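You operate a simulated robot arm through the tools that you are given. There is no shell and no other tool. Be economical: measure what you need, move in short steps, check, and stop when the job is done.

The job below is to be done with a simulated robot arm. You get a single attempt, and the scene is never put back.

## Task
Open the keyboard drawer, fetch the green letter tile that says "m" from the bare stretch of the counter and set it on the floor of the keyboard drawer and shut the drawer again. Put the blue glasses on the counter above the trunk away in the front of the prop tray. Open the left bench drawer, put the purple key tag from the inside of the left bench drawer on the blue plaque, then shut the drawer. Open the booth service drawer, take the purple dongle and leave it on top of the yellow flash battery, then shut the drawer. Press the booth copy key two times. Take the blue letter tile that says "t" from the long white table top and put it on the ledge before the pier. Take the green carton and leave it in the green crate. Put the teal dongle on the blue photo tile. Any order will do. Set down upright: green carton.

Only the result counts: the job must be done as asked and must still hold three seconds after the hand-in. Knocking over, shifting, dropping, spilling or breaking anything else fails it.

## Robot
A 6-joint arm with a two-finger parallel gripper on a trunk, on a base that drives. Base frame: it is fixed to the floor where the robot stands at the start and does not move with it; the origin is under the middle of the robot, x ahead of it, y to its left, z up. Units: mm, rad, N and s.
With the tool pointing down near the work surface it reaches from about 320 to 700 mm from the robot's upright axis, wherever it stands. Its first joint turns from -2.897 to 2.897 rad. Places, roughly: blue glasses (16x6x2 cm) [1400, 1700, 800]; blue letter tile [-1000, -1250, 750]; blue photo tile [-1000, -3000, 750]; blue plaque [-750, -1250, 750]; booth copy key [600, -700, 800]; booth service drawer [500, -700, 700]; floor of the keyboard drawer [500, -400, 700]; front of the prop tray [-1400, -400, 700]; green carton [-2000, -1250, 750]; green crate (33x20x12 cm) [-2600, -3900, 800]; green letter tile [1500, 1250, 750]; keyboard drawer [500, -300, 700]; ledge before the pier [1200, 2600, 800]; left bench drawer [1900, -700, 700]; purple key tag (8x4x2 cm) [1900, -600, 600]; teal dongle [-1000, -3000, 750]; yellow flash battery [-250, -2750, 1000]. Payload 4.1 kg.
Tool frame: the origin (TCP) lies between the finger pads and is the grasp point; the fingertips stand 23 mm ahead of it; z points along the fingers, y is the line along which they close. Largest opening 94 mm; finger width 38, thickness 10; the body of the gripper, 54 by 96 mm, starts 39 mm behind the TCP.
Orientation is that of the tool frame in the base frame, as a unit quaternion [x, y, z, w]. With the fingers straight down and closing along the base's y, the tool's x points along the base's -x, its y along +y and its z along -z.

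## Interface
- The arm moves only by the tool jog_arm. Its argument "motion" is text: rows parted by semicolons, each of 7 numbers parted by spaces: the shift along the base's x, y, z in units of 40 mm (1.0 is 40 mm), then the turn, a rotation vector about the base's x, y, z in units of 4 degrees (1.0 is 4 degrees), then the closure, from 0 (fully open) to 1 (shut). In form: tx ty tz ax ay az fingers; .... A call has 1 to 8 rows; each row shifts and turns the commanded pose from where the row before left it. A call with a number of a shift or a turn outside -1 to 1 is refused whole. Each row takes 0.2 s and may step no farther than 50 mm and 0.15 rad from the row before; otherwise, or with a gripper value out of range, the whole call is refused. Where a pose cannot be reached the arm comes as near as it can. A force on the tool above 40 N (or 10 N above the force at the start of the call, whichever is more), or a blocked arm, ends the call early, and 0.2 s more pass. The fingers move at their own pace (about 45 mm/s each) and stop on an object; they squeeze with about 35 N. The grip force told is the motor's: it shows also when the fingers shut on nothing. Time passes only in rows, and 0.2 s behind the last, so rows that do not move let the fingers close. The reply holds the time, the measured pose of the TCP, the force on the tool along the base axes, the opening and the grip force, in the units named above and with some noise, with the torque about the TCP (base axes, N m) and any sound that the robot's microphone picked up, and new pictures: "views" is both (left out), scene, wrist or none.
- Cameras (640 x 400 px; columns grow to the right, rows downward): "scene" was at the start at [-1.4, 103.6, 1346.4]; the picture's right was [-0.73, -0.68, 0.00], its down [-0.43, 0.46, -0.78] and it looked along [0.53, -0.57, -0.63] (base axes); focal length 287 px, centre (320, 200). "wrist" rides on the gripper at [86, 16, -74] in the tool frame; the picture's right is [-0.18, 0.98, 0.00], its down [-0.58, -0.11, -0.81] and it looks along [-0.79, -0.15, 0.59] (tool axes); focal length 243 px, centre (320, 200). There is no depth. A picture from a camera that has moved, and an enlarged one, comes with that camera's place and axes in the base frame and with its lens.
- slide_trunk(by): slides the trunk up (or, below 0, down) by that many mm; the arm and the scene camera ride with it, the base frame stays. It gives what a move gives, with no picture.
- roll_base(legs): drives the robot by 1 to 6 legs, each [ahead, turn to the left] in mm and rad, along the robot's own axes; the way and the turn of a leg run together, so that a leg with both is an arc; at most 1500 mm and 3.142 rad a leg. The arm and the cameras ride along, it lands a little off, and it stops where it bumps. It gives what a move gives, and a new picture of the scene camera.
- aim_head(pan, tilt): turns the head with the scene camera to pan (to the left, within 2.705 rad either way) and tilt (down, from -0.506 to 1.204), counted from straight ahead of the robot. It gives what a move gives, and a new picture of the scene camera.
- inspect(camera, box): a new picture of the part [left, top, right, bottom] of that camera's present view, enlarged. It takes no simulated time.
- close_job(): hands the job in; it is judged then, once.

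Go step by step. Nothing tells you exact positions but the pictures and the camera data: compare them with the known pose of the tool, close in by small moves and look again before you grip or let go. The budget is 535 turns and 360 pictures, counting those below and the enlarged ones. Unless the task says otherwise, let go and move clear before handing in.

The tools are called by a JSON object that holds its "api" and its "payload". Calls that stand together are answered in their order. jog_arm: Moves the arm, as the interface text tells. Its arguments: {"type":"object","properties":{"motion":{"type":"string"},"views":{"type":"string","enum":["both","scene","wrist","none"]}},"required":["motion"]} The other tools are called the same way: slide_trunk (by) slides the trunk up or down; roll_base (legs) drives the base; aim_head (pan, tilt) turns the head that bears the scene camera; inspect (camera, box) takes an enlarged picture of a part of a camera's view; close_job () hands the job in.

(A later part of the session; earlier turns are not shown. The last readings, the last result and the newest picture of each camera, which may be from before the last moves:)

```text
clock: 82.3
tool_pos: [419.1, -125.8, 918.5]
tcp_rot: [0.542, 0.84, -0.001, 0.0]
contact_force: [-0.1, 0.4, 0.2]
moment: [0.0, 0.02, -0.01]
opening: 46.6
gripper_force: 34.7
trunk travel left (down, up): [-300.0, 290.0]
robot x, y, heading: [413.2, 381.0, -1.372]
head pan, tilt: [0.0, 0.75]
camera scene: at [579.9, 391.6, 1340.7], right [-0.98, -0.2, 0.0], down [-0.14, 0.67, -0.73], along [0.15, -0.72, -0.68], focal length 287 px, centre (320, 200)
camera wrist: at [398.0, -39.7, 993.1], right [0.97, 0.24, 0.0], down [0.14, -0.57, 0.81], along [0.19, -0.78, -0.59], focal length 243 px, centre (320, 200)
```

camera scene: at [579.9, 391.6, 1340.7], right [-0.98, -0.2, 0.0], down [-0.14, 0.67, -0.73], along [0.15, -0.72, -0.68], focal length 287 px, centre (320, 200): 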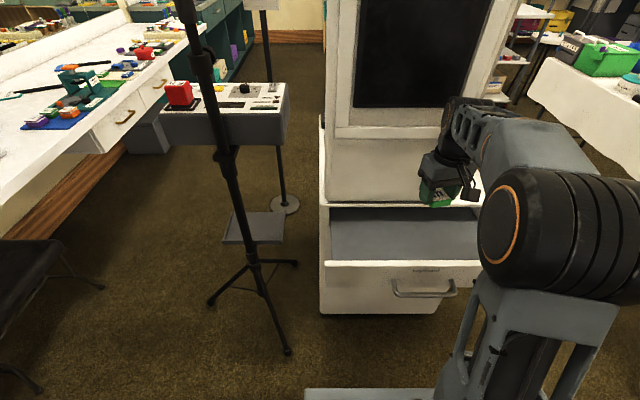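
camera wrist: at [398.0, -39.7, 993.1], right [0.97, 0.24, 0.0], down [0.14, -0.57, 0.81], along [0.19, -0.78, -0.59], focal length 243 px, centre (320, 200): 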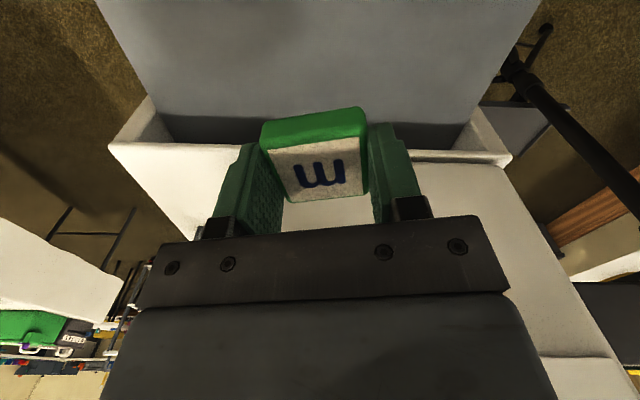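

Descending over the drawer interior.

{"api": "jog_arm", "payload": {"motion": "0 0 -.9 0 0 0 1;0 0 -.9 0 0 0 1;0 0 -.9 0 0 0 1;0 0 -.9 0 0 0 1", "views": "both"}}

```text
clock: 83.3
tool_pos: [419.1, -125.3, 771.9]
tcp_rot: [0.543, 0.84, -0.001, 0.0]
contact_force: [0.5, -0.4, -0.2]
moment: [-0.03, -0.01, 0.04]
opening: 46.6
gripper_force: 35.2
trunk travel left (down, up): [-300.0, 290.0]
robot x, y, heading: [415.0, 380.3, -1.367]
head pan, tilt: [0.0, 0.75]
camera scene: at [579.8, 391.8, 1340.8], right [-0.98, -0.2, 0.0], down [-0.14, 0.67, -0.73], along [0.15, -0.72, -0.68], focal length 287 px, centre (320, 200)
camera wrist: at [398.1, -39.9, 847.5], right [0.97, 0.24, 0.0], down [0.14, -0.57, 0.81], along [0.19, -0.79, -0.59], focal length 243 px, centre (320, 200)
```

scene: 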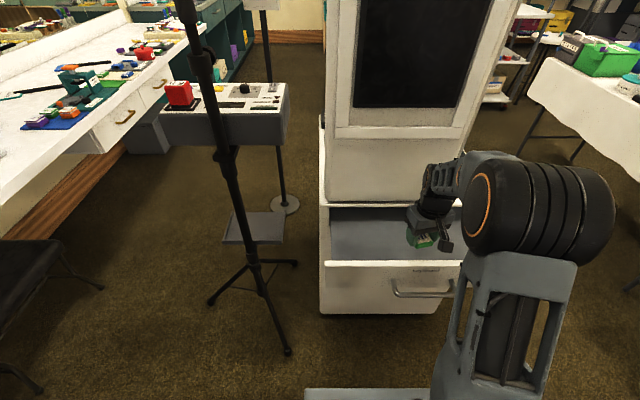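
wrist: 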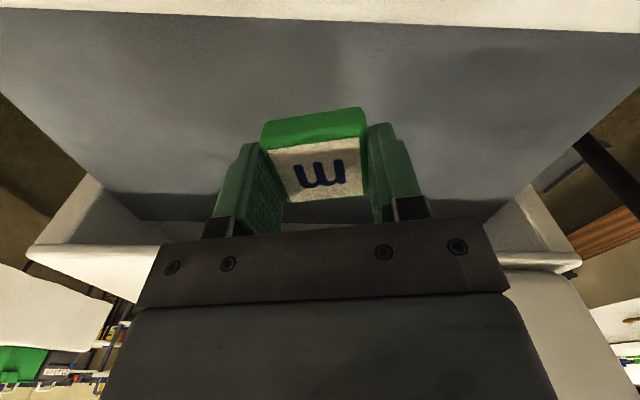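

Clear inside; lowering gently until contact.

{"api": "jog_arm", "payload": {"motion": "0 0 -.5 0 0 0 1;0 0 -.5 0 0 0 1;0 0 -.3 0 0 0 1;0 0 -.3 0 0 0 1;0 0 -.3 0 0 0 1;0 0 -.3 0 0 0 1;0 0 -.3 0 0 0 1", "views": "wrist"}}

```text
clock: 84.5
tool_pos: [419.9, -128.7, 704.6]
tcp_rot: [0.542, 0.841, -0.007, 0.005]
contact_force: [2.0, -2.2, 19.4]
moment: [0.45, -0.04, -0.11]
opening: 46.7
gripper_force: 35.4
trunk travel left (down, up): [-300.0, 290.0]
robot x, y, heading: [410.7, 380.9, -1.368]
head pan, tilt: [0.0, 0.75]
stopped in row 6: the force on the tool passed its limit (the readings are from after the stop); the commanded pose is now the measured one
camera wrist: at [398.8, -42.3, 776.6], right [0.97, 0.24, 0.0], down [0.14, -0.56, 0.82], along [0.19, -0.79, -0.58], focal length 243 px, centre (320, 200)
```

wrist: 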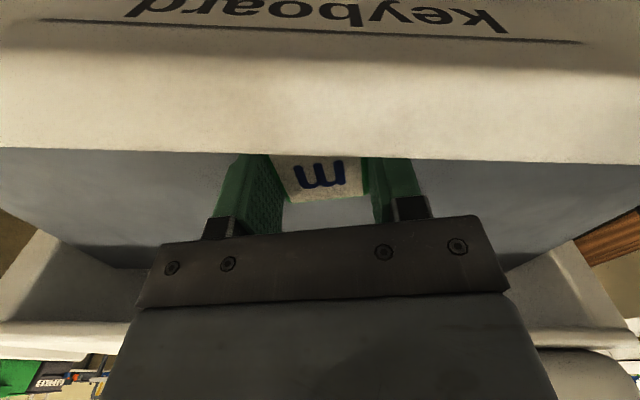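

Tile touches the drawer floor. Releasing and lifting out.

{"api": "jog_arm", "payload": {"motion": "0 0 .05 0 0 0 0.9;0 0 0 0 0 0 0.2;0 0 0 0 0 0 0.2;0 0 0 0 0 0 0.2;0 0 .4 0 0 0 0.2;0 0 .9 0 0 0 0.2;0 0 .9 0 0 0 0.2;0 0 .9 0 0 0 0.2", "views": "both"}}

```text
clock: 86.3
tool_pos: [417.6, -131.2, 828.4]
tcp_rot: [0.542, 0.84, -0.005, 0.004]
contact_force: [0.2, -0.2, 0.0]
moment: [-0.01, 0.02, 0.01]
opening: 75.2
gripper_force: 0.0
trunk travel left (down, up): [-300.0, 290.0]
robot x, y, heading: [414.8, 381.5, -1.367]
head pan, tilt: [0.0, 0.75]
camera scene: at [579.8, 391.7, 1340.7], right [-0.98, -0.2, 0.0], down [-0.14, 0.67, -0.73], along [0.15, -0.72, -0.68], focal length 287 px, centre (320, 200)
camera wrist: at [396.8, -44.8, 901.5], right [0.97, 0.24, 0.0], down [0.14, -0.57, 0.81], along [0.19, -0.79, -0.58], focal length 243 px, centre (320, 200)
```

scene: 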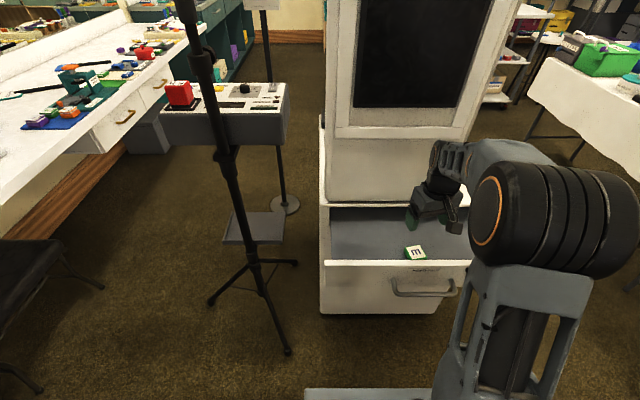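
wrist: 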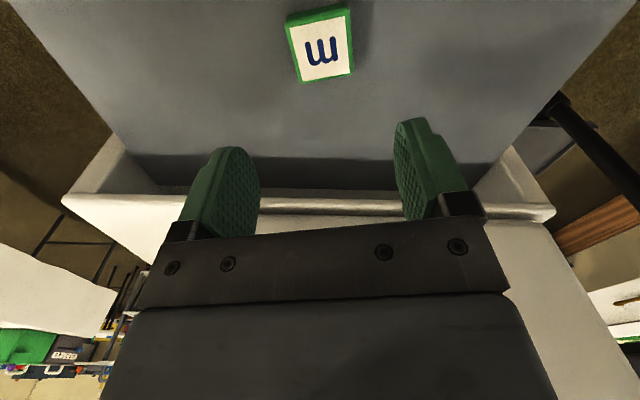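

Tile rests in the drawer. Lift, back up 100 mm, then lower in front of the handle to push it shut.

{"api": "jog_arm", "payload": {"motion": "0 0 .9 0 0 0 1;0 0 .9 0 0 0 1", "views": "none"}}

{"api": "roll_base", "payload": {"legs": [[-100, 0]]}}

{"api": "jog_arm", "payload": {"motion": "-.2 .9 0 0 0 0 1;-.2 .9 -.2 0 0 0 1;0 0 -.9 0 0 0 1;0 0 -.9 0 0 0 1;0 0 -.9 0 0 0 1;0 0 -.9 0 0 0 1", "views": "both"}}

```text
clock: 86.9
tool_pos: [418.8, -129.6, 898.1]
tcp_rot: [0.543, 0.84, -0.005, 0.003]
contact_force: [-0.4, -0.5, -0.9]
moment: [-0.02, 0.02, -0.02]
opening: 22.4
gripper_force: 0.1
trunk travel left (down, up): [-300.0, 290.0]
robot x, y, heading: [412.6, 383.6, -1.369]
head pan, tilt: [0.0, 0.75]
```

```text
clock: 88.1
tool_pos: [397.1, -34.4, 898.2]
tcp_rot: [0.544, 0.839, -0.005, 0.004]
contact_force: [-0.5, 0.4, -0.6]
moment: [-0.01, 0.0, 0.0]
opening: 0.1
gripper_force: 34.4
trunk travel left (down, up): [-300.0, 290.0]
robot x, y, heading: [395.3, 477.9, -1.374]
head pan, tilt: [0.0, 0.75]
camera scene: at [560.3, 487.6, 1340.7], right [-0.98, -0.2, 0.0], down [-0.14, 0.67, -0.73], along [0.15, -0.72, -0.68], focal length 287 px, centre (320, 200)
```

scene: 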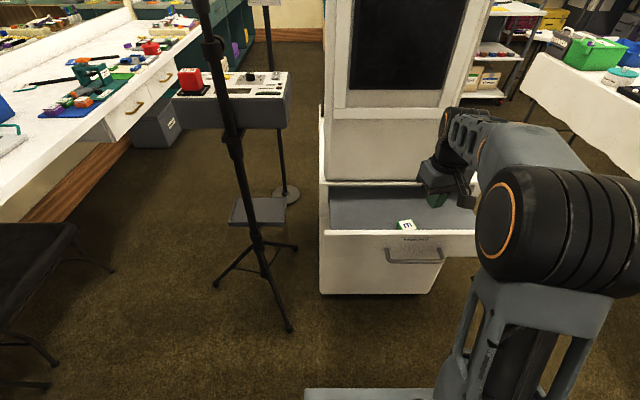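

```text
clock: 89.5
tool_pos: [383.0, 38.8, 746.1]
tcp_rot: [0.542, 0.84, -0.006, 0.003]
contact_force: [-0.5, -0.7, 0.5]
moment: [0.02, -0.03, 0.02]
opening: 0.0
gripper_force: 34.7
trunk travel left (down, up): [-300.0, 290.0]
robot x, y, heading: [393.6, 480.1, -1.369]
head pan, tilt: [0.0, 0.75]
camera scene: at [560.3, 487.9, 1340.8], right [-0.98, -0.2, 0.0], down [-0.14, 0.67, -0.73], along [0.15, -0.72, -0.68], focal length 287 px, centre (320, 200)
camera wrist: at [362.0, 125.2, 819.0], right [0.97, 0.24, 0.0], down [0.14, -0.56, 0.81], along [0.19, -0.79, -0.58], focal length 243 px, centre (320, 200)
```

scene: 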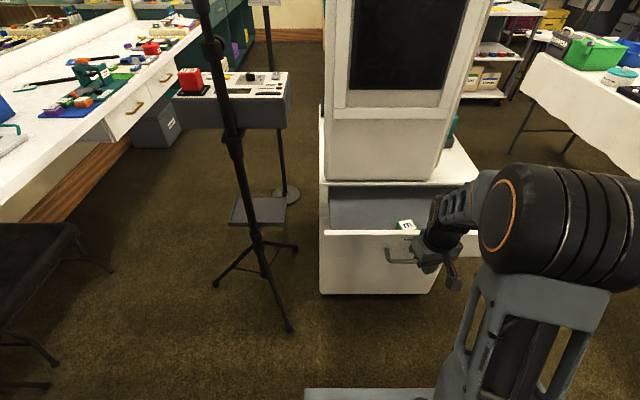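
wrist: 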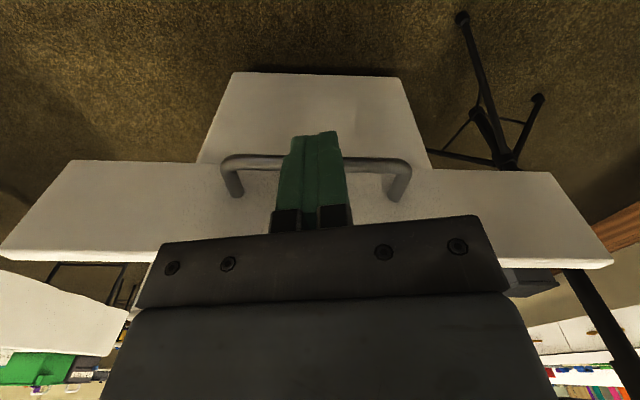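

Centred on the handle. Lower and push.

{"api": "jog_arm", "payload": {"motion": "0 0 -.7 0 0 0 1;0 0 -.7 0 0 0 1;.1 -.49 0 0 0 0 1;.1 -.49 0 0 0 0 1;.1 -.49 0 0 0 0 1;.1 -.49 0 0 0 0 1;.1 -.49 0 0 0 0 1;.1 -.49 0 0 0 0 1", "views": "scene"}}

```text
clock: 91.3
tool_pos: [405.9, -82.2, 691.7]
tcp_rot: [0.543, 0.84, -0.005, 0.006]
contact_force: [0.5, 0.4, 0.4]
moment: [0.01, -0.02, 0.01]
opening: 0.1
gripper_force: 35.0
trunk travel left (down, up): [-300.0, 290.0]
robot x, y, heading: [391.4, 478.7, -1.375]
head pan, tilt: [0.0, 0.75]
camera scene: at [560.2, 487.9, 1340.8], right [-0.98, -0.2, 0.0], down [-0.14, 0.67, -0.73], along [0.15, -0.72, -0.68], focal length 287 px, centre (320, 200)
```

scene: 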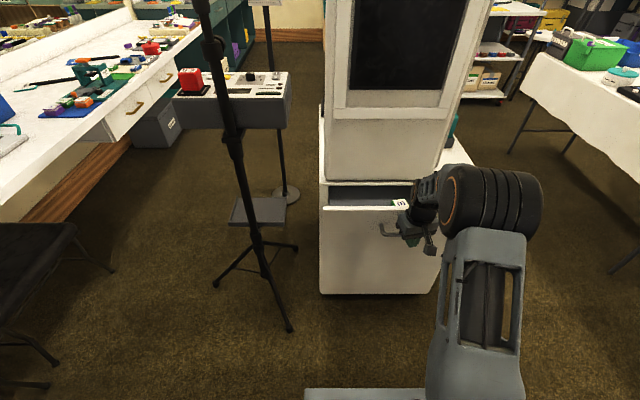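

{"api": "jog_arm", "payload": {"motion": ".1 -.49 0 0 0 0 1;.1 -.49 0 0 0 0 1;.1 -.49 0 0 0 0 1;.1 -.49 0 0 0 0 1;.1 -.49 0 0 0 0 1;.1 -.49 0 0 0 0 1", "views": "scene"}}

```text
clock: 92.5
tool_pos: [426.0, -172.2, 691.9]
tcp_rot: [0.544, 0.839, 0.003, -0.003]
contact_force: [-0.7, 12.8, 10.1]
moment: [-0.05, 0.02, -0.02]
opening: 0.2
gripper_force: 35.1
trunk travel left (down, up): [-300.0, 290.0]
robot x, y, heading: [393.0, 475.3, -1.374]
head pan, tilt: [0.0, 0.75]
stopped in row 6: the force on the tool passed its limit (the readings are from after the stop); the commanded pose is now the measured one
camera scene: at [560.2, 490.0, 1341.0], right [-0.98, -0.2, 0.0], down [-0.14, 0.67, -0.73], along [0.15, -0.72, -0.68], focal length 287 px, centre (320, 200)
```

scene: 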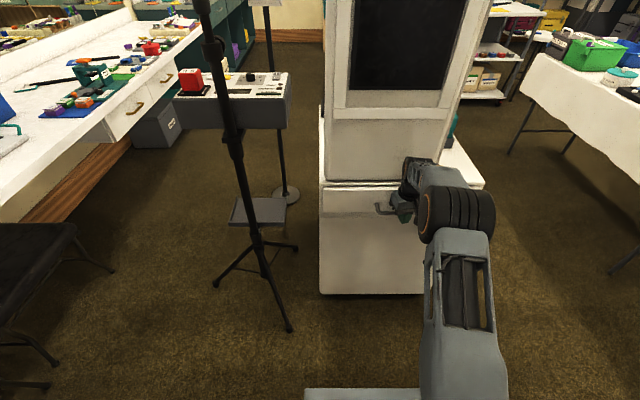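

{"api": "inspect", "payload": {"camera": "scene", "box": [300, 150, 500, 250]}}

```text
3.20 times, centred on (400, 200) of scene
camera zoom: at [560.2, 490.0, 1341.0], right [-0.98, -0.2, 0.0], down [-0.14, 0.67, -0.73], along [0.15, -0.72, -0.68], focal length 920 px, centre (64, 200)
```

zoom: 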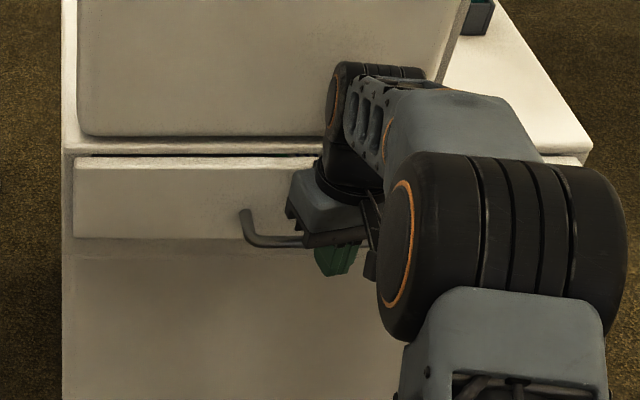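

Pushing a bit more to be certain.

{"api": "jog_arm", "payload": {"motion": ".05 -.25 0 0 0 0 1;.05 -.25 0 0 0 0 1;.05 -.25 0 0 0 0 1", "views": "none"}}

{"api": "inspect", "payload": {"camera": "scene", "box": [300, 150, 500, 250]}}

```text
clock: 92.8
tool_pos: [425.6, -172.4, 691.9]
tcp_rot: [0.543, 0.84, 0.008, -0.005]
contact_force: [-1.0, 18.9, 15.3]
moment: [-0.09, 0.02, -0.02]
opening: 0.0
gripper_force: 34.6
trunk travel left (down, up): [-300.0, 290.0]
robot x, y, heading: [394.8, 476.0, -1.373]
head pan, tilt: [0.0, 0.75]
stopped in row 1: the force on the tool passed its limit (the readings are from after the stop); the commanded pose is now the measured one
```

```text
3.20 times, centred on (400, 200) of scene
camera zoom: at [560.0, 491.5, 1340.9], right [-0.98, -0.2, 0.0], down [-0.14, 0.67, -0.73], along [0.15, -0.72, -0.68], focal length 920 px, centre (64, 200)
```

zoom: 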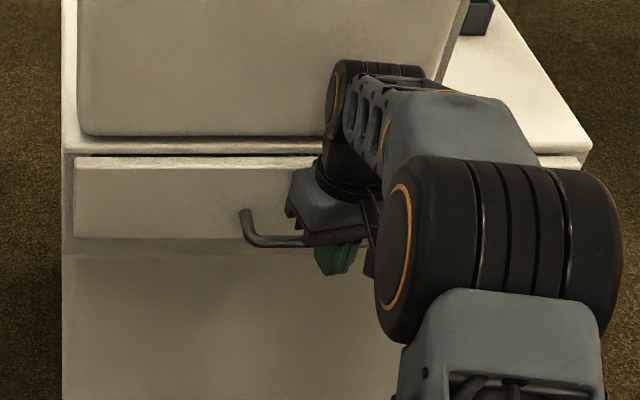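

{"api": "jog_arm", "payload": {"motion": "-.1 .49 0 0 0 0 1;-.16 .8 0 0 0 0 1;-.16 .8 .5 0 0 0 1;-.16 .8 .9 0 0 0 1;0 .4 .9 0 0 0 1;0 0 .9 0 0 0 1;0 0 .9 0 0 0 1;0 0 .9 0 0 0 1", "views": "none"}}

{"api": "inspect", "payload": {"camera": "scene", "box": [300, 150, 500, 275]}}

```text
clock: 94.7
tool_pos: [405.7, -41.8, 889.8]
tcp_rot: [0.543, 0.84, 0.008, -0.005]
contact_force: [-0.1, 0.1, 0.4]
moment: [0.02, 0.01, -0.03]
opening: 0.1
gripper_force: 34.7
trunk travel left (down, up): [-300.0, 290.0]
robot x, y, heading: [395.8, 479.8, -1.374]
head pan, tilt: [0.0, 0.75]
```

```text
3.20 times, centred on (400, 212) of scene
camera zoom: at [560.2, 488.0, 1340.7], right [-0.98, -0.2, 0.0], down [-0.14, 0.67, -0.73], along [0.15, -0.72, -0.68], focal length 920 px, centre (64, 160)
```

zoom: 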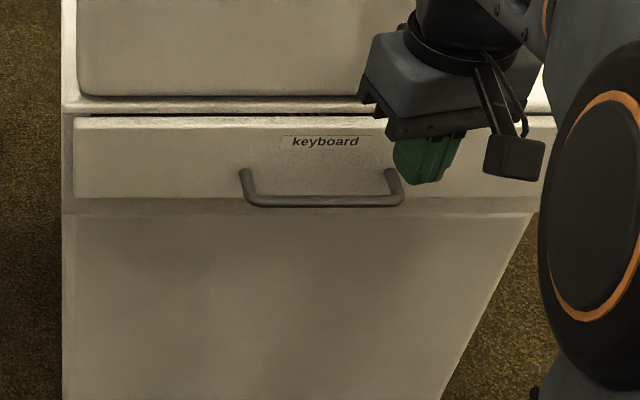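

{"api": "inspect", "payload": {"camera": "scene", "box": [315, 170, 395, 220]}}

```text
8.00 times, centred on (355, 195) of scene
camera zoom: at [560.2, 488.0, 1340.7], right [-0.98, -0.2, 0.0], down [-0.14, 0.67, -0.73], along [0.15, -0.72, -0.68], focal length 2299 px, centre (40, 240)
```

zoom: 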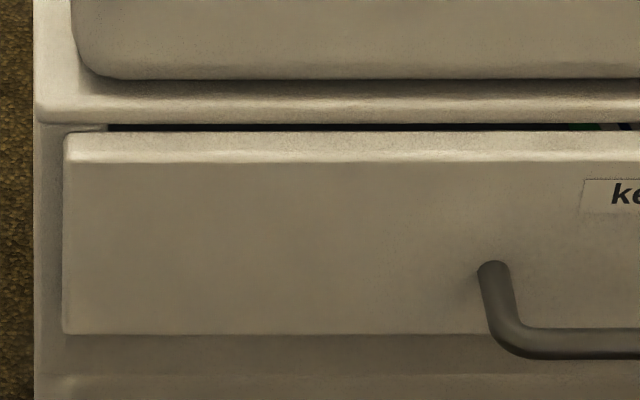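

The keyboard drawer is closed (the measurements match the initial view). Next the blue glasses near (1447, 1714): retract arm slightly and drive there.

{"api": "jog_arm", "payload": {"motion": "-.16 .8 .5 0 0 0 0.3;-.16 .8 .5 0 0 0 0.3;-.1 .4 .5 0 0 0 0.3", "views": "none"}}

{"api": "roll_base", "payload": {"legs": [[0, 2.572], [1320, 0], [0, -1.2]]}}

```text
clock: 95.5
tool_pos: [385.8, 37.9, 951.7]
tcp_rot: [0.543, 0.839, 0.008, -0.006]
contact_force: [-0.7, -0.9, 0.1]
moment: [-0.01, 0.04, 0.01]
opening: 66.0
gripper_force: 0.4
trunk travel left (down, up): [-300.0, 290.0]
robot x, y, heading: [391.2, 480.3, -1.371]
head pan, tilt: [0.0, 0.75]
```

```text
clock: 110.8
tool_pos: [1349.8, 1543.7, 949.7]
tcp_rot: [-0.094, 0.996, 0.003, -0.009]
contact_force: [0.1, 0.4, -0.9]
moment: [0.02, -0.02, 0.02]
opening: 65.6
gripper_force: 0.1
trunk travel left (down, up): [-300.0, 290.0]
robot x, y, heading: [923.1, 1649.8, -0.027]
head pan, tilt: [0.0, 0.75]
camera scene: at [952.1, 1818.0, 1340.7], right [-0.03, -1.0, 0.0], down [-0.68, 0.02, -0.73], along [0.73, -0.02, -0.68], focal length 287 px, centre (320, 200)
```

scene: 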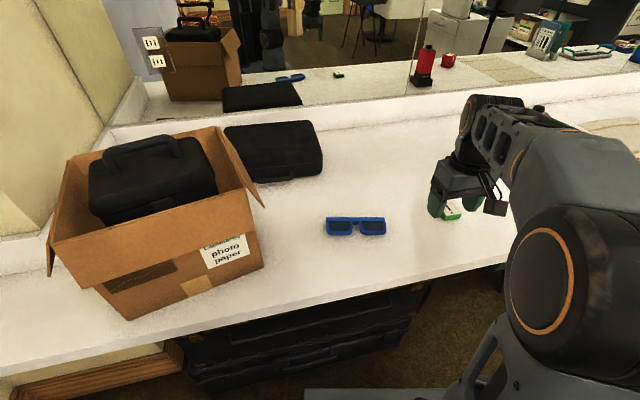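

Glasses near (1440, 1712). Turning the gripper ~79° so it closes across their short side, while moving above.

{"api": "jog_arm", "payload": {"motion": ".12 .22 0 0 0 1 0;.12 .22 0 0 0 1 0;.12 .22 0 0 0 1 0;.12 .22 0 0 0 1 0;.12 .22 0 0 0 1 0;.12 .22 0 0 0 1 0;.12 .22 0 0 0 1 0;.12 .22 0 0 0 1 0", "views": "none"}}

{"api": "jog_arm", "payload": {"motion": ".12 .22 -.2 0 0 1 0;.12 .22 -.2 0 0 1 0;.12 .22 -.2 0 0 1 0;.12 .22 -.2 0 0 1 0;.12 .22 -.2 0 0 1 0;.12 .22 -.2 0 0 1 0;.12 .22 -.2 0 0 1 0;.12 .22 -.2 0 0 1 0", "views": "none"}}

{"api": "jog_arm", "payload": {"motion": ".12 .22 -.1 0 0 1 0;.12 .22 -.1 0 0 1 0;.12 .22 0 0 0 1 0;0 0 0 0 0 .7 0", "views": "both"}}

```text
clock: 112.6
tool_pos: [1390.1, 1614.5, 950.5]
tcp_rot: [-0.366, 0.931, 0.0, -0.009]
contact_force: [0.7, -0.9, -1.0]
moment: [0.01, 0.02, -0.03]
opening: 93.9
gripper_force: 0.0
trunk travel left (down, up): [-300.0, 290.0]
robot x, y, heading: [924.2, 1651.7, -0.037]
head pan, tilt: [0.0, 0.75]
```

```text
clock: 114.4
tool_pos: [1426.5, 1684.8, 886.9]
tcp_rot: [-0.608, 0.794, -0.003, -0.009]
contact_force: [-0.1, 0.4, 0.0]
moment: [-0.01, 0.02, 0.01]
opening: 94.1
gripper_force: 0.0
trunk travel left (down, up): [-300.0, 290.0]
robot x, y, heading: [923.5, 1651.9, -0.034]
head pan, tilt: [0.0, 0.75]
```

```text
clock: 115.4
tool_pos: [1440.5, 1711.5, 876.9]
tcp_rot: [-0.705, 0.709, -0.003, -0.008]
contact_force: [0.6, 0.3, 0.8]
moment: [0.0, 0.01, -0.01]
opening: 94.1
gripper_force: 0.1
trunk travel left (down, up): [-300.0, 290.0]
robot x, y, heading: [919.4, 1653.3, -0.032]
head pan, tilt: [0.0, 0.75]
camera scene: at [952.2, 1818.2, 1340.7], right [-0.03, -1.0, 0.0], down [-0.68, 0.02, -0.73], along [0.73, -0.02, -0.68], focal length 287 px, centre (320, 200)
camera wrist: at [1423.7, 1627.0, 954.0], right [-0.98, 0.19, 0.0], down [0.12, 0.6, 0.8], along [0.15, 0.78, -0.61], focal length 243 px, centre (320, 200)
```

scene: 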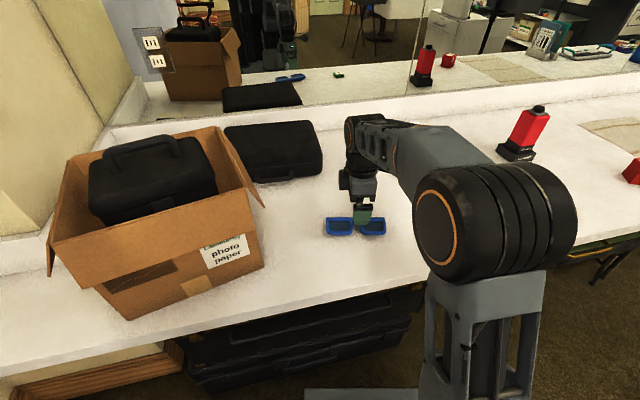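
wrist: 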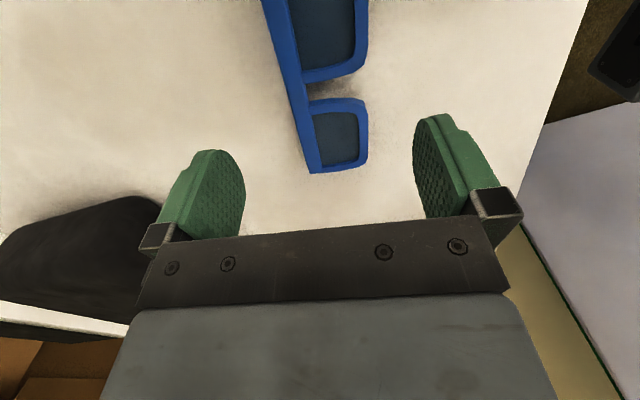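

Glasses lie along y, centre ≈(1434, 1709). Descend to z≈805 centered and look before closing.

{"api": "jog_arm", "payload": {"motion": "-.15 -.05 -.6 0 0 0 0;0 0 -.6 0 0 0 0;0 0 -.4 0 0 0 0", "views": "wrist"}}

```text
clock: 116.2
tool_pos: [1435.7, 1710.0, 813.2]
tcp_rot: [-0.705, 0.709, -0.003, -0.008]
contact_force: [0.7, 0.7, 0.2]
moment: [0.0, 0.0, 0.02]
opening: 94.2
gripper_force: 0.1
trunk travel left (down, up): [-300.0, 290.0]
robot x, y, heading: [922.0, 1656.2, -0.027]
head pan, tilt: [0.0, 0.75]
camera wrist: at [1418.3, 1624.4, 889.4], right [-0.98, 0.19, 0.0], down [0.12, 0.59, 0.8], along [0.15, 0.78, -0.61], focal length 243 px, centre (320, 200)
```

wrist: 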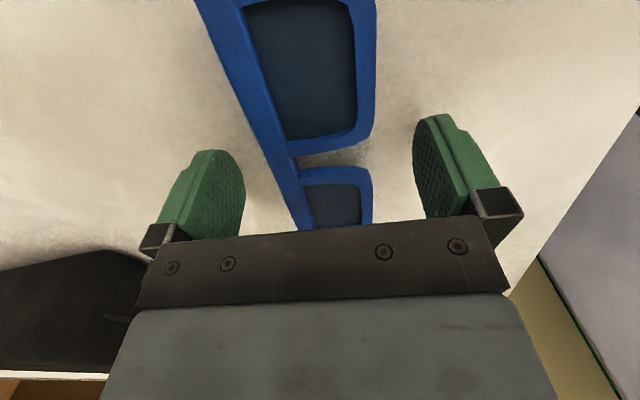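

{"api": "jog_arm", "payload": {"motion": "0 0 -.2 0 0 0 0;0 0 0 0 0 0 1;0 0 0 0 0 0 1;0 0 0 0 0 0 1;0 0 0 0 0 0 1;0 0 0 0 0 0 1;0 0 0 0 0 0 1", "views": "wrist"}}

```text
clock: 117.8
tool_pos: [1434.2, 1709.2, 805.8]
tcp_rot: [-0.704, 0.71, -0.003, -0.009]
contact_force: [-0.1, 0.5, 0.0]
moment: [-0.02, -0.01, 0.01]
opening: 52.7
gripper_force: 34.5
trunk travel left (down, up): [-300.0, 290.0]
robot x, y, heading: [920.4, 1652.5, -0.035]
head pan, tilt: [0.0, 0.75]
camera wrist: at [1418.2, 1623.9, 881.7], right [-0.98, 0.19, 0.0], down [0.12, 0.59, 0.8], along [0.15, 0.78, -0.61], focal length 243 px, centre (320, 200)
```

wrist: 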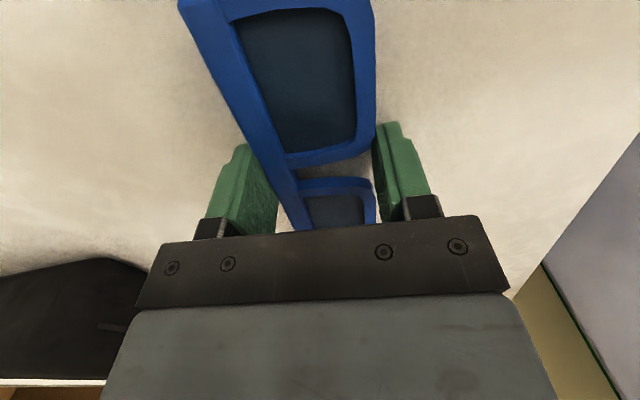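

Gripped. Lift, retract, and drive toward the prop tray.

{"api": "jog_arm", "payload": {"motion": "0 0 .9 0 0 0 1;0 0 .9 0 0 0 1;-.3 0 .9 0 0 0 1;-.9 -.4 .6 0 0 0 1;-.9 -.6 .4 0 0 0 1;-.9 -.6 0 0 0 0 1", "views": "none"}}

{"api": "roll_base", "payload": {"legs": [[0, -2.57], [1200, 0], [1050, 0], [0, 0.6]]}}

{"api": "aim_head", "payload": {"pan": 0.0, "tilt": 0.6}}

```text
clock: 119.2
tool_pos: [1315.3, 1639.7, 953.9]
tcp_rot: [-0.705, 0.709, -0.004, -0.008]
contact_force: [0.3, 0.5, -1.0]
moment: [-0.02, -0.02, 0.01]
opening: 52.8
gripper_force: 34.7
trunk travel left (down, up): [-300.0, 290.0]
robot x, y, heading: [922.1, 1650.9, -0.039]
head pan, tilt: [0.0, 0.75]
```

```text
clock: 137.7
tool_pos: [-1103.7, 144.3, 953.2]
tcp_rot: [0.194, 0.981, 0.005, -0.007]
contact_force: [-0.4, 0.9, -0.3]
moment: [0.0, 0.01, -0.01]
opening: 52.9
gripper_force: 35.3
trunk travel left (down, up): [-300.0, 290.0]
robot x, y, heading: [-944.8, 502.2, -1.996]
head pan, tilt: [0.0, 0.75]
camera scene: at [-802.3, 415.3, 1340.7], right [-0.91, 0.41, 0.0], down [0.28, 0.62, -0.73], along [-0.3, -0.67, -0.68], focal length 287 px, centre (320, 200)
```

scene: 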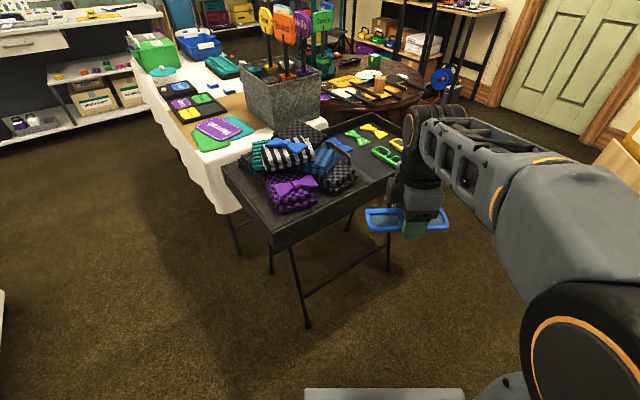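

```text
clock: 138.4
tool_pos: [-1103.1, 144.6, 954.3]
tcp_rot: [0.195, 0.981, 0.005, -0.008]
contact_force: [-0.3, -0.2, 0.2]
moment: [0.02, -0.04, -0.01]
opening: 52.8
gripper_force: 34.8
trunk travel left (down, up): [-300.0, 290.0]
robot x, y, heading: [-946.4, 503.2, -1.99]
head pan, tilt: [0.0, 0.6]
camera scene: at [-804.5, 410.3, 1353.6], right [-0.91, 0.41, 0.0], down [0.23, 0.52, -0.82], along [-0.33, -0.75, -0.57], focal length 287 px, centre (320, 200)
```

scene: 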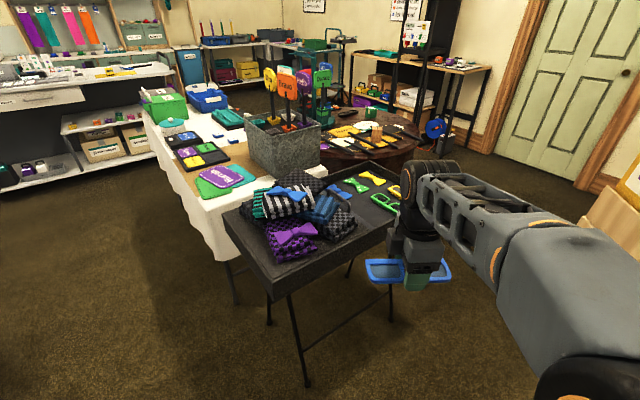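

The prop tray is the black tray ahead (rim z≈678, centre ≈(-1245,-390)). I'll reposition to its north-west side to see and reach the front area.

{"api": "roll_base", "payload": {"legs": [[0, -0.71], [590, 0], [0, 1.2]]}}

```text
clock: 146.7
tool_pos: [-1441.6, -143.4, 954.3]
tcp_rot: [-0.056, 0.998, 0.003, -0.008]
contact_force: [0.5, 0.5, -0.3]
moment: [-0.01, 0.02, -0.01]
opening: 52.8
gripper_force: 34.9
trunk travel left (down, up): [-300.0, 290.0]
robot x, y, heading: [-1479.2, 249.0, -1.485]
head pan, tilt: [0.0, 0.6]
camera scene: at [-1308.4, 234.8, 1353.6], right [-1.0, -0.09, 0.0], down [-0.05, 0.56, -0.83], along [0.07, -0.82, -0.56], focal length 287 px, centre (320, 200)
```

scene: 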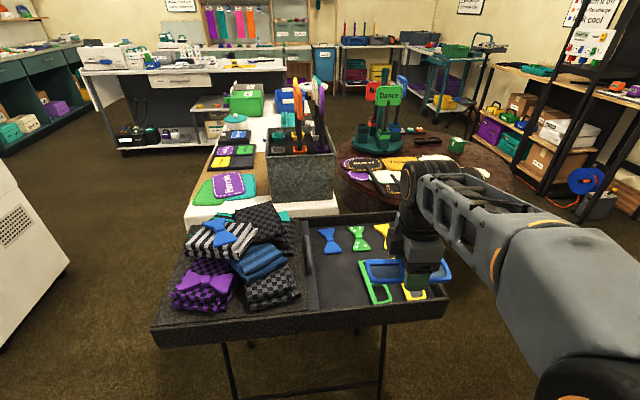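

The west compartment holds bow ties at the back and glasses at the front. I'll move the arm aside to see it.

{"api": "jog_arm", "payload": {"motion": ".9 .3 .5 0 0 0 1;.9 .3 .5 0 0 0 1;.9 .2 .5 0 0 0 1;.9 0 .5 0 0 0 1;.9 0 0 0 0 0 1;.9 0 0 0 0 0 1", "views": "both"}}

{"api": "inspect", "payload": {"camera": "scene", "box": [290, 200, 480, 330]}}

```text
clock: 148.1
tool_pos: [-1226.1, -110.2, 1034.6]
tcp_rot: [-0.056, 0.998, 0.002, -0.009]
contact_force: [0.2, 1.3, -0.9]
moment: [-0.01, -0.03, 0.0]
opening: 53.0
gripper_force: 35.5
trunk travel left (down, up): [-300.0, 290.0]
robot x, y, heading: [-1474.5, 251.4, -1.486]
head pan, tilt: [0.0, 0.6]
camera scene: at [-1308.5, 234.9, 1353.6], right [-1.0, -0.09, 0.0], down [-0.05, 0.56, -0.83], along [0.07, -0.82, -0.56], focal length 287 px, centre (320, 200)
camera wrist: at [-1312.3, -104.4, 1110.9], right [0.07, 1.0, 0.0], down [0.6, -0.05, 0.79], along [0.79, -0.06, -0.61], focal length 243 px, centre (320, 200)
```

scene: 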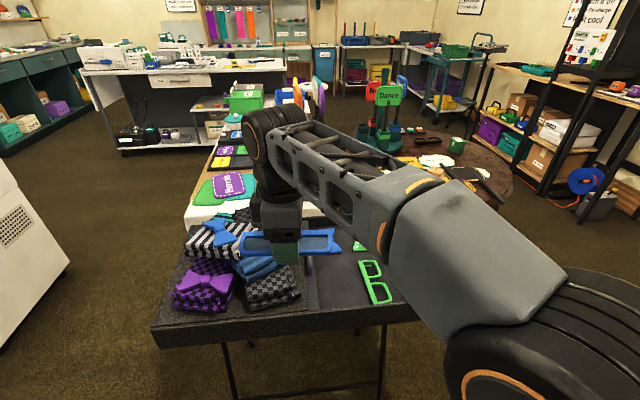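
wrist: 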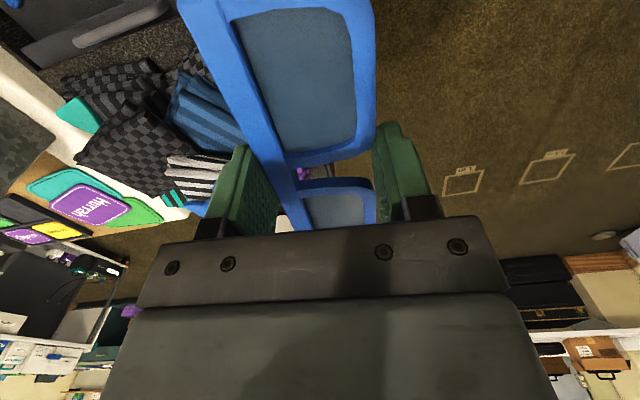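

```text
3.08 times, centred on (385, 265) of scene
camera zoom: at [-1308.5, 234.9, 1353.6], right [-1.0, -0.09, 0.0], down [-0.05, 0.56, -0.83], along [0.07, -0.82, -0.56], focal length 884 px, centre (120, 0)
```

zoom: 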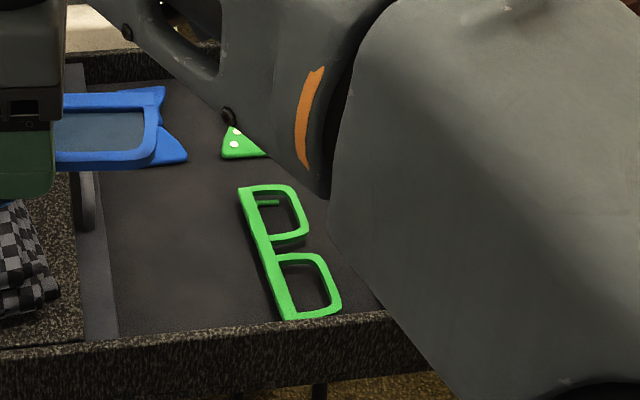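

There's free room in the front of the compartment between the divider and the green glasses, centre ≈(-1320,-365). I'll turn the tool −85° and move above that spot.

{"api": "jog_arm", "payload": {"motion": "-.1 -.3 0 0 0 -1 1;-.1 -.3 0 0 0 -1 1;-.1 -.3 0 0 0 -1 1;-.1 -.3 0 0 0 -1 1;-.1 -.3 0 0 0 -1 1;-.1 -.3 0 0 0 -1 1;-.1 -.3 0 0 0 -1 1;-.1 -.3 0 0 0 -1 1", "views": "none"}}

{"api": "jog_arm", "payload": {"motion": "-.1 -.3 0 0 0 -1 1;-.1 -.3 0 0 0 -1 1;-.1 -.3 0 0 0 -1 1;-.1 -.3 0 0 0 -1 1;-.1 -.3 0 0 0 -1 1;-.1 -.3 0 0 0 -1 1;-.1 -.3 0 0 0 -1 1;-.1 -.3 0 0 0 -1 1", "views": "none"}}

{"api": "jog_arm", "payload": {"motion": "-.15 -.3 0 0 0 -1 1;-.15 -.3 -.5 0 0 -1 1;-.15 -.3 -.8 0 0 -1 1;-.15 -.3 -.8 0 0 -1 1;-.15 -.3 -.8 0 0 -1 1", "views": "both"}}

```text
clock: 149.9
tool_pos: [-1259.4, -207.4, 1031.8]
tcp_rot: [0.223, 0.975, 0.005, -0.007]
contact_force: [-0.2, -0.1, -0.8]
moment: [-0.01, 0.01, 0.02]
opening: 52.9
gripper_force: 35.1
trunk travel left (down, up): [-300.0, 290.0]
robot x, y, heading: [-1477.7, 248.7, -1.481]
head pan, tilt: [0.0, 0.6]
```

```text
clock: 151.7
tool_pos: [-1291.7, -302.9, 1032.6]
tcp_rot: [0.482, 0.876, 0.007, -0.006]
contact_force: [-0.4, -0.1, -0.8]
moment: [0.04, 0.02, -0.01]
opening: 52.8
gripper_force: 35.1
trunk travel left (down, up): [-300.0, 290.0]
robot x, y, heading: [-1479.5, 248.6, -1.488]
head pan, tilt: [0.0, 0.6]
```

```text
clock: 152.9
tool_pos: [-1318.0, -359.6, 916.9]
tcp_rot: [0.626, 0.779, 0.008, -0.004]
contact_force: [0.3, 1.1, 0.6]
moment: [0.0, -0.02, 0.0]
opening: 52.9
gripper_force: 34.6
trunk travel left (down, up): [-300.0, 290.0]
robot x, y, heading: [-1480.4, 250.3, -1.484]
head pan, tilt: [0.0, 0.6]
camera scene: at [-1308.4, 234.8, 1353.6], right [-1.0, -0.09, 0.0], down [-0.05, 0.56, -0.83], along [0.07, -0.82, -0.56], focal length 287 px, centre (320, 200)
camera wrist: at [-1320.8, -274.1, 993.0], right [1.0, 0.03, 0.0], down [0.02, -0.61, 0.8], along [0.03, -0.79, -0.61], focal length 243 px, centre (320, 200)
```

scene: 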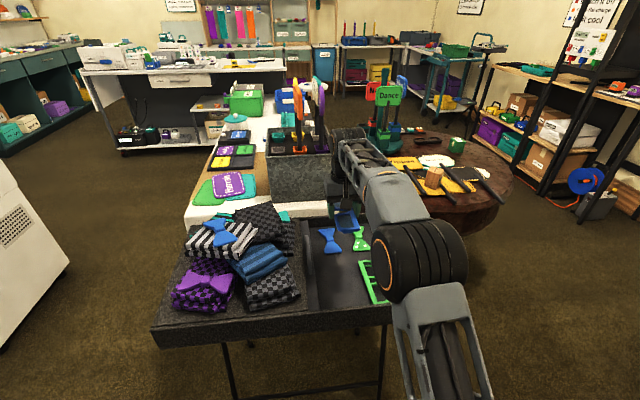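
wrist: 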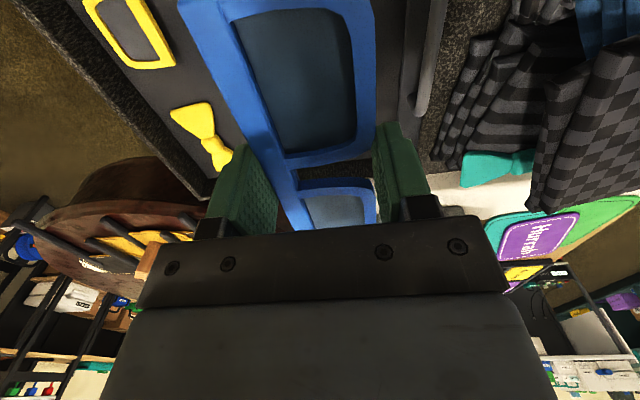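

{"api": "jog_arm", "payload": {"motion": "0 0 -.9 0 0 0 1;0 0 -.9 0 0 0 1;0 0 -.9 0 0 0 1;0 0 -.9 0 0 0 1", "views": "both"}}

{"api": "inspect", "payload": {"camera": "scene", "box": [290, 200, 450, 300]}}

```text
clock: 153.9
tool_pos: [-1316.7, -355.2, 772.0]
tcp_rot: [0.626, 0.78, 0.008, -0.005]
contact_force: [0.2, 1.5, -0.3]
moment: [-0.03, 0.01, -0.01]
opening: 52.9
gripper_force: 34.7
trunk travel left (down, up): [-300.0, 290.0]
robot x, y, heading: [-1476.4, 247.5, -1.483]
head pan, tilt: [0.0, 0.6]
camera scene: at [-1308.4, 234.9, 1353.7], right [-1.0, -0.09, 0.0], down [-0.05, 0.56, -0.83], along [0.07, -0.82, -0.56], focal length 287 px, centre (320, 200)
camera wrist: at [-1319.9, -269.6, 848.7], right [1.0, 0.03, 0.0], down [0.02, -0.61, 0.8], along [0.03, -0.8, -0.61], focal length 243 px, centre (320, 200)
```

scene: 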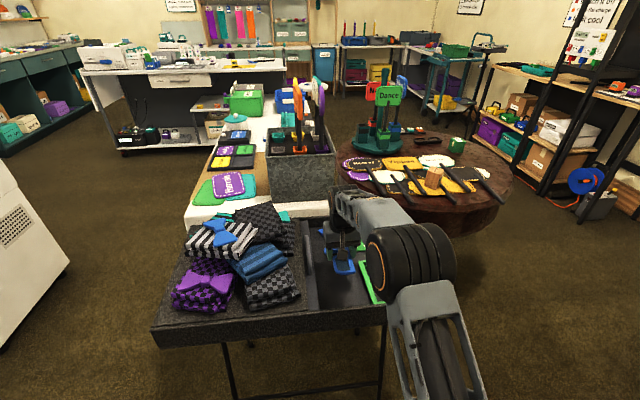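
wrist: 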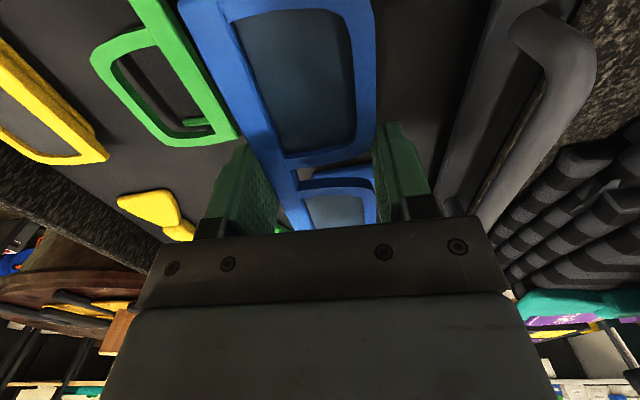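

```text
4.00 times, centred on (370, 250) of scene
camera zoom: at [-1308.4, 234.9, 1353.7], right [-1.0, -0.09, 0.0], down [-0.05, 0.56, -0.83], along [0.07, -0.82, -0.56], focal length 1149 px, centre (120, 0)
```

zoom: 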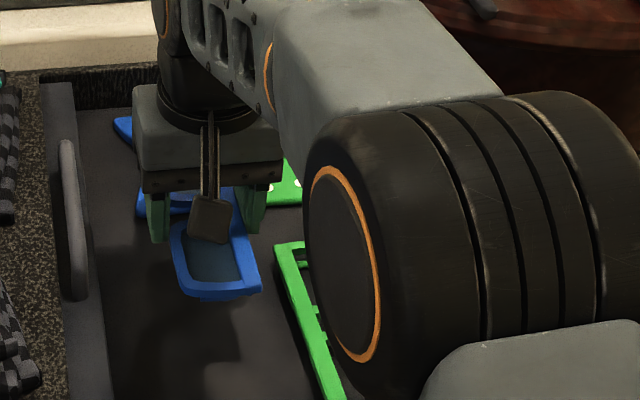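

Clear on both sides; shift 8 mm toward the divider and lower until contact.

{"api": "jog_arm", "payload": {"motion": ".2 0 -.6 0 0 0 1;0 0 -.6 0 0 0 1;0 0 -.4 0 0 0 1;0 0 -.3 0 0 0 1;0 0 -.3 0 0 0 1;0 0 -.3 0 0 0 1;0 0 -.3 0 0 0 1", "views": "wrist"}}

{"api": "inspect", "payload": {"camera": "scene", "box": [290, 200, 450, 300]}}

```text
clock: 154.7
tool_pos: [-1307.7, -361.7, 719.8]
tcp_rot: [0.627, 0.779, 0.003, 0.002]
contact_force: [0.5, 0.6, 17.5]
moment: [0.62, -0.02, 0.07]
opening: 53.1
gripper_force: 34.9
trunk travel left (down, up): [-300.0, 290.0]
robot x, y, heading: [-1477.8, 248.2, -1.486]
head pan, tilt: [0.0, 0.6]
stopped in row 4: the force on the tool passed its limit (the readings are from after the stop); the commanded pose is now the measured one
camera wrist: at [-1311.3, -274.6, 796.5], right [1.0, 0.03, 0.01], down [0.01, -0.59, 0.8], along [0.03, -0.8, -0.59], focal length 243 px, centre (320, 200)
```

wrist: 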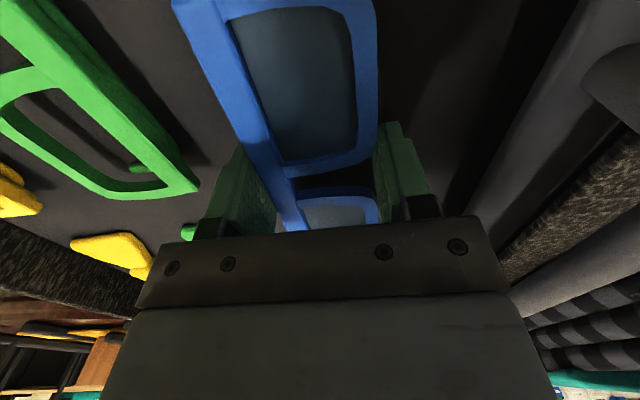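

```text
4.00 times, centred on (370, 250) of scene
camera zoom: at [-1308.9, 236.8, 1353.7], right [-1.0, -0.09, 0.0], down [-0.05, 0.56, -0.83], along [0.07, -0.82, -0.56], focal length 1149 px, centre (120, 0)
```

zoom: 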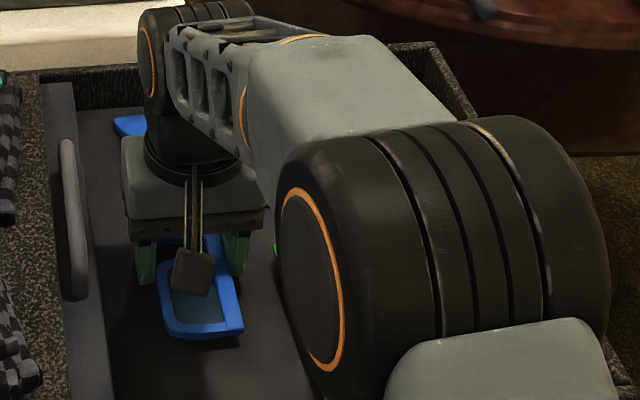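

Contact is consistent with the tray floor (~692). Releasing and lifting.

{"api": "jog_arm", "payload": {"motion": "0 0 .05 0 0 0 0.8;0 0 0 0 0 0 0.24;0 0 0 0 0 0 0.24;0 0 0 0 0 0 0.24;0 0 .5 0 0 0 0.24;0 0 .9 0 0 0 0.24;0 0 .9 0 0 0 0.24;0 0 .9 0 0 0 0.24", "views": "wrist"}}

{"api": "inspect", "payload": {"camera": "scene", "box": [290, 200, 450, 300]}}

```text
clock: 156.5
tool_pos: [-1309.4, -361.2, 848.9]
tcp_rot: [0.627, 0.779, 0.006, -0.002]
contact_force: [0.6, -0.2, 0.1]
moment: [-0.03, 0.01, 0.01]
opening: 71.3
gripper_force: 0.0
trunk travel left (down, up): [-300.0, 290.0]
robot x, y, heading: [-1480.2, 248.6, -1.486]
head pan, tilt: [0.0, 0.6]
camera wrist: at [-1312.4, -274.9, 924.5], right [1.0, 0.03, 0.01], down [0.01, -0.6, 0.8], along [0.03, -0.8, -0.6], focal length 243 px, centre (320, 200)
```

wrist: 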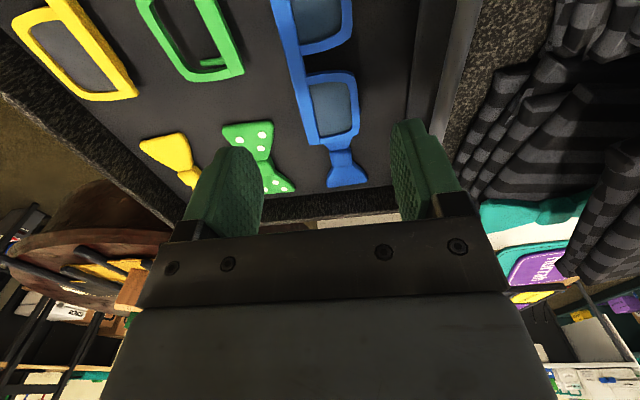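

```text
4.00 times, centred on (370, 250) of scene
camera zoom: at [-1308.4, 234.9, 1353.6], right [-1.0, -0.09, 0.0], down [-0.05, 0.56, -0.82], along [0.07, -0.82, -0.57], focal length 1149 px, centre (120, 0)
```

zoom: 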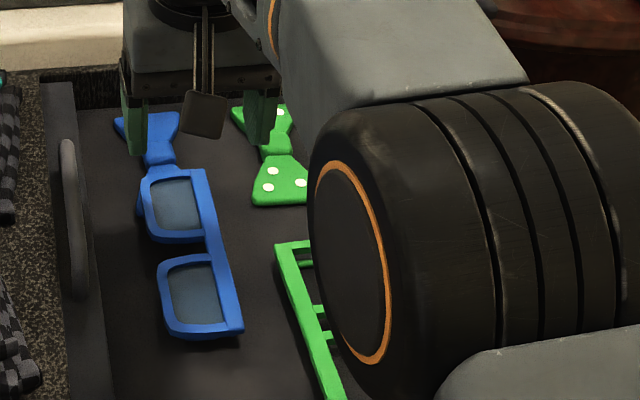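

The glasses' far end touches the bow tie; I'll regrip and shift them ~42 mm toward the front.

{"api": "jog_arm", "payload": {"motion": "0 0 -.9 0 0 0 0.24;0 0 -.9 0 0 0 0.24;0 0 -.9 0 0 0 0.24;0 0 -.47 0 0 0 0.24;0 0 0 0 0 0 1;0 0 0 0 0 0 1;0 0 0 0 0 0 1;0 0 .3 0 0 0 1", "views": "wrist"}}

```text
clock: 158.3
tool_pos: [-1308.2, -360.8, 733.1]
tcp_rot: [0.626, 0.78, 0.006, -0.001]
contact_force: [-0.2, 0.2, -0.6]
moment: [0.02, -0.01, 0.02]
opening: 52.8
gripper_force: 34.7
trunk travel left (down, up): [-300.0, 290.0]
robot x, y, heading: [-1478.5, 253.6, -1.488]
head pan, tilt: [0.0, 0.6]
camera wrist: at [-1311.8, -273.8, 809.6], right [1.0, 0.03, 0.01], down [0.01, -0.6, 0.8], along [0.03, -0.8, -0.6], focal length 243 px, centre (320, 200)
```

wrist: 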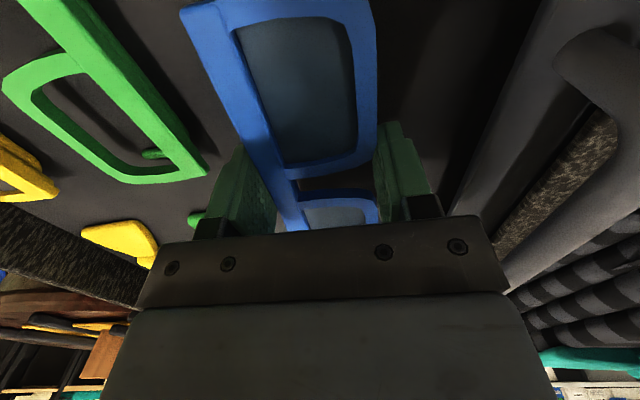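

{"api": "jog_arm", "payload": {"motion": "0 0 .5 0 0 0 1;-.1 .5 0 0 0 0 1;-.1 .5 0 0 0 0 1;0 0 -.5 0 0 0 1;0 0 -.3 0 0 0 1;0 0 -.3 0 0 0 1;0 0 -.3 0 0 0 1;0 0 -.3 0 0 0 1", "views": "none"}}

{"api": "inspect", "payload": {"camera": "scene", "box": [290, 200, 450, 300]}}

```text
clock: 159.7
tool_pos: [-1314.9, -322.2, 721.6]
tcp_rot: [0.627, 0.779, 0.002, 0.004]
contact_force: [-2.5, 13.2, 21.3]
moment: [0.67, 0.75, -0.41]
opening: 53.1
gripper_force: 34.6
trunk travel left (down, up): [-300.0, 290.0]
robot x, y, heading: [-1475.6, 248.4, -1.489]
head pan, tilt: [0.0, 0.6]
stopped in row 7: the force on the tool passed its limit (the readings are from after the stop); the commanded pose is now the measured one
```

```text
4.00 times, centred on (370, 250) of scene
camera zoom: at [-1309.0, 238.0, 1354.0], right [-1.0, -0.09, 0.0], down [-0.05, 0.56, -0.83], along [0.07, -0.82, -0.56], focal length 1149 px, centre (120, 0)
```

zoom: 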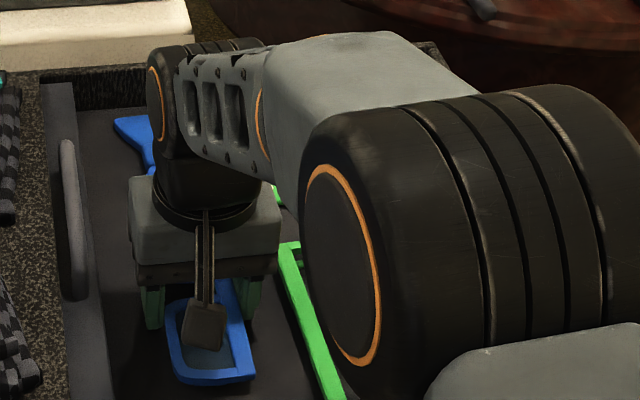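

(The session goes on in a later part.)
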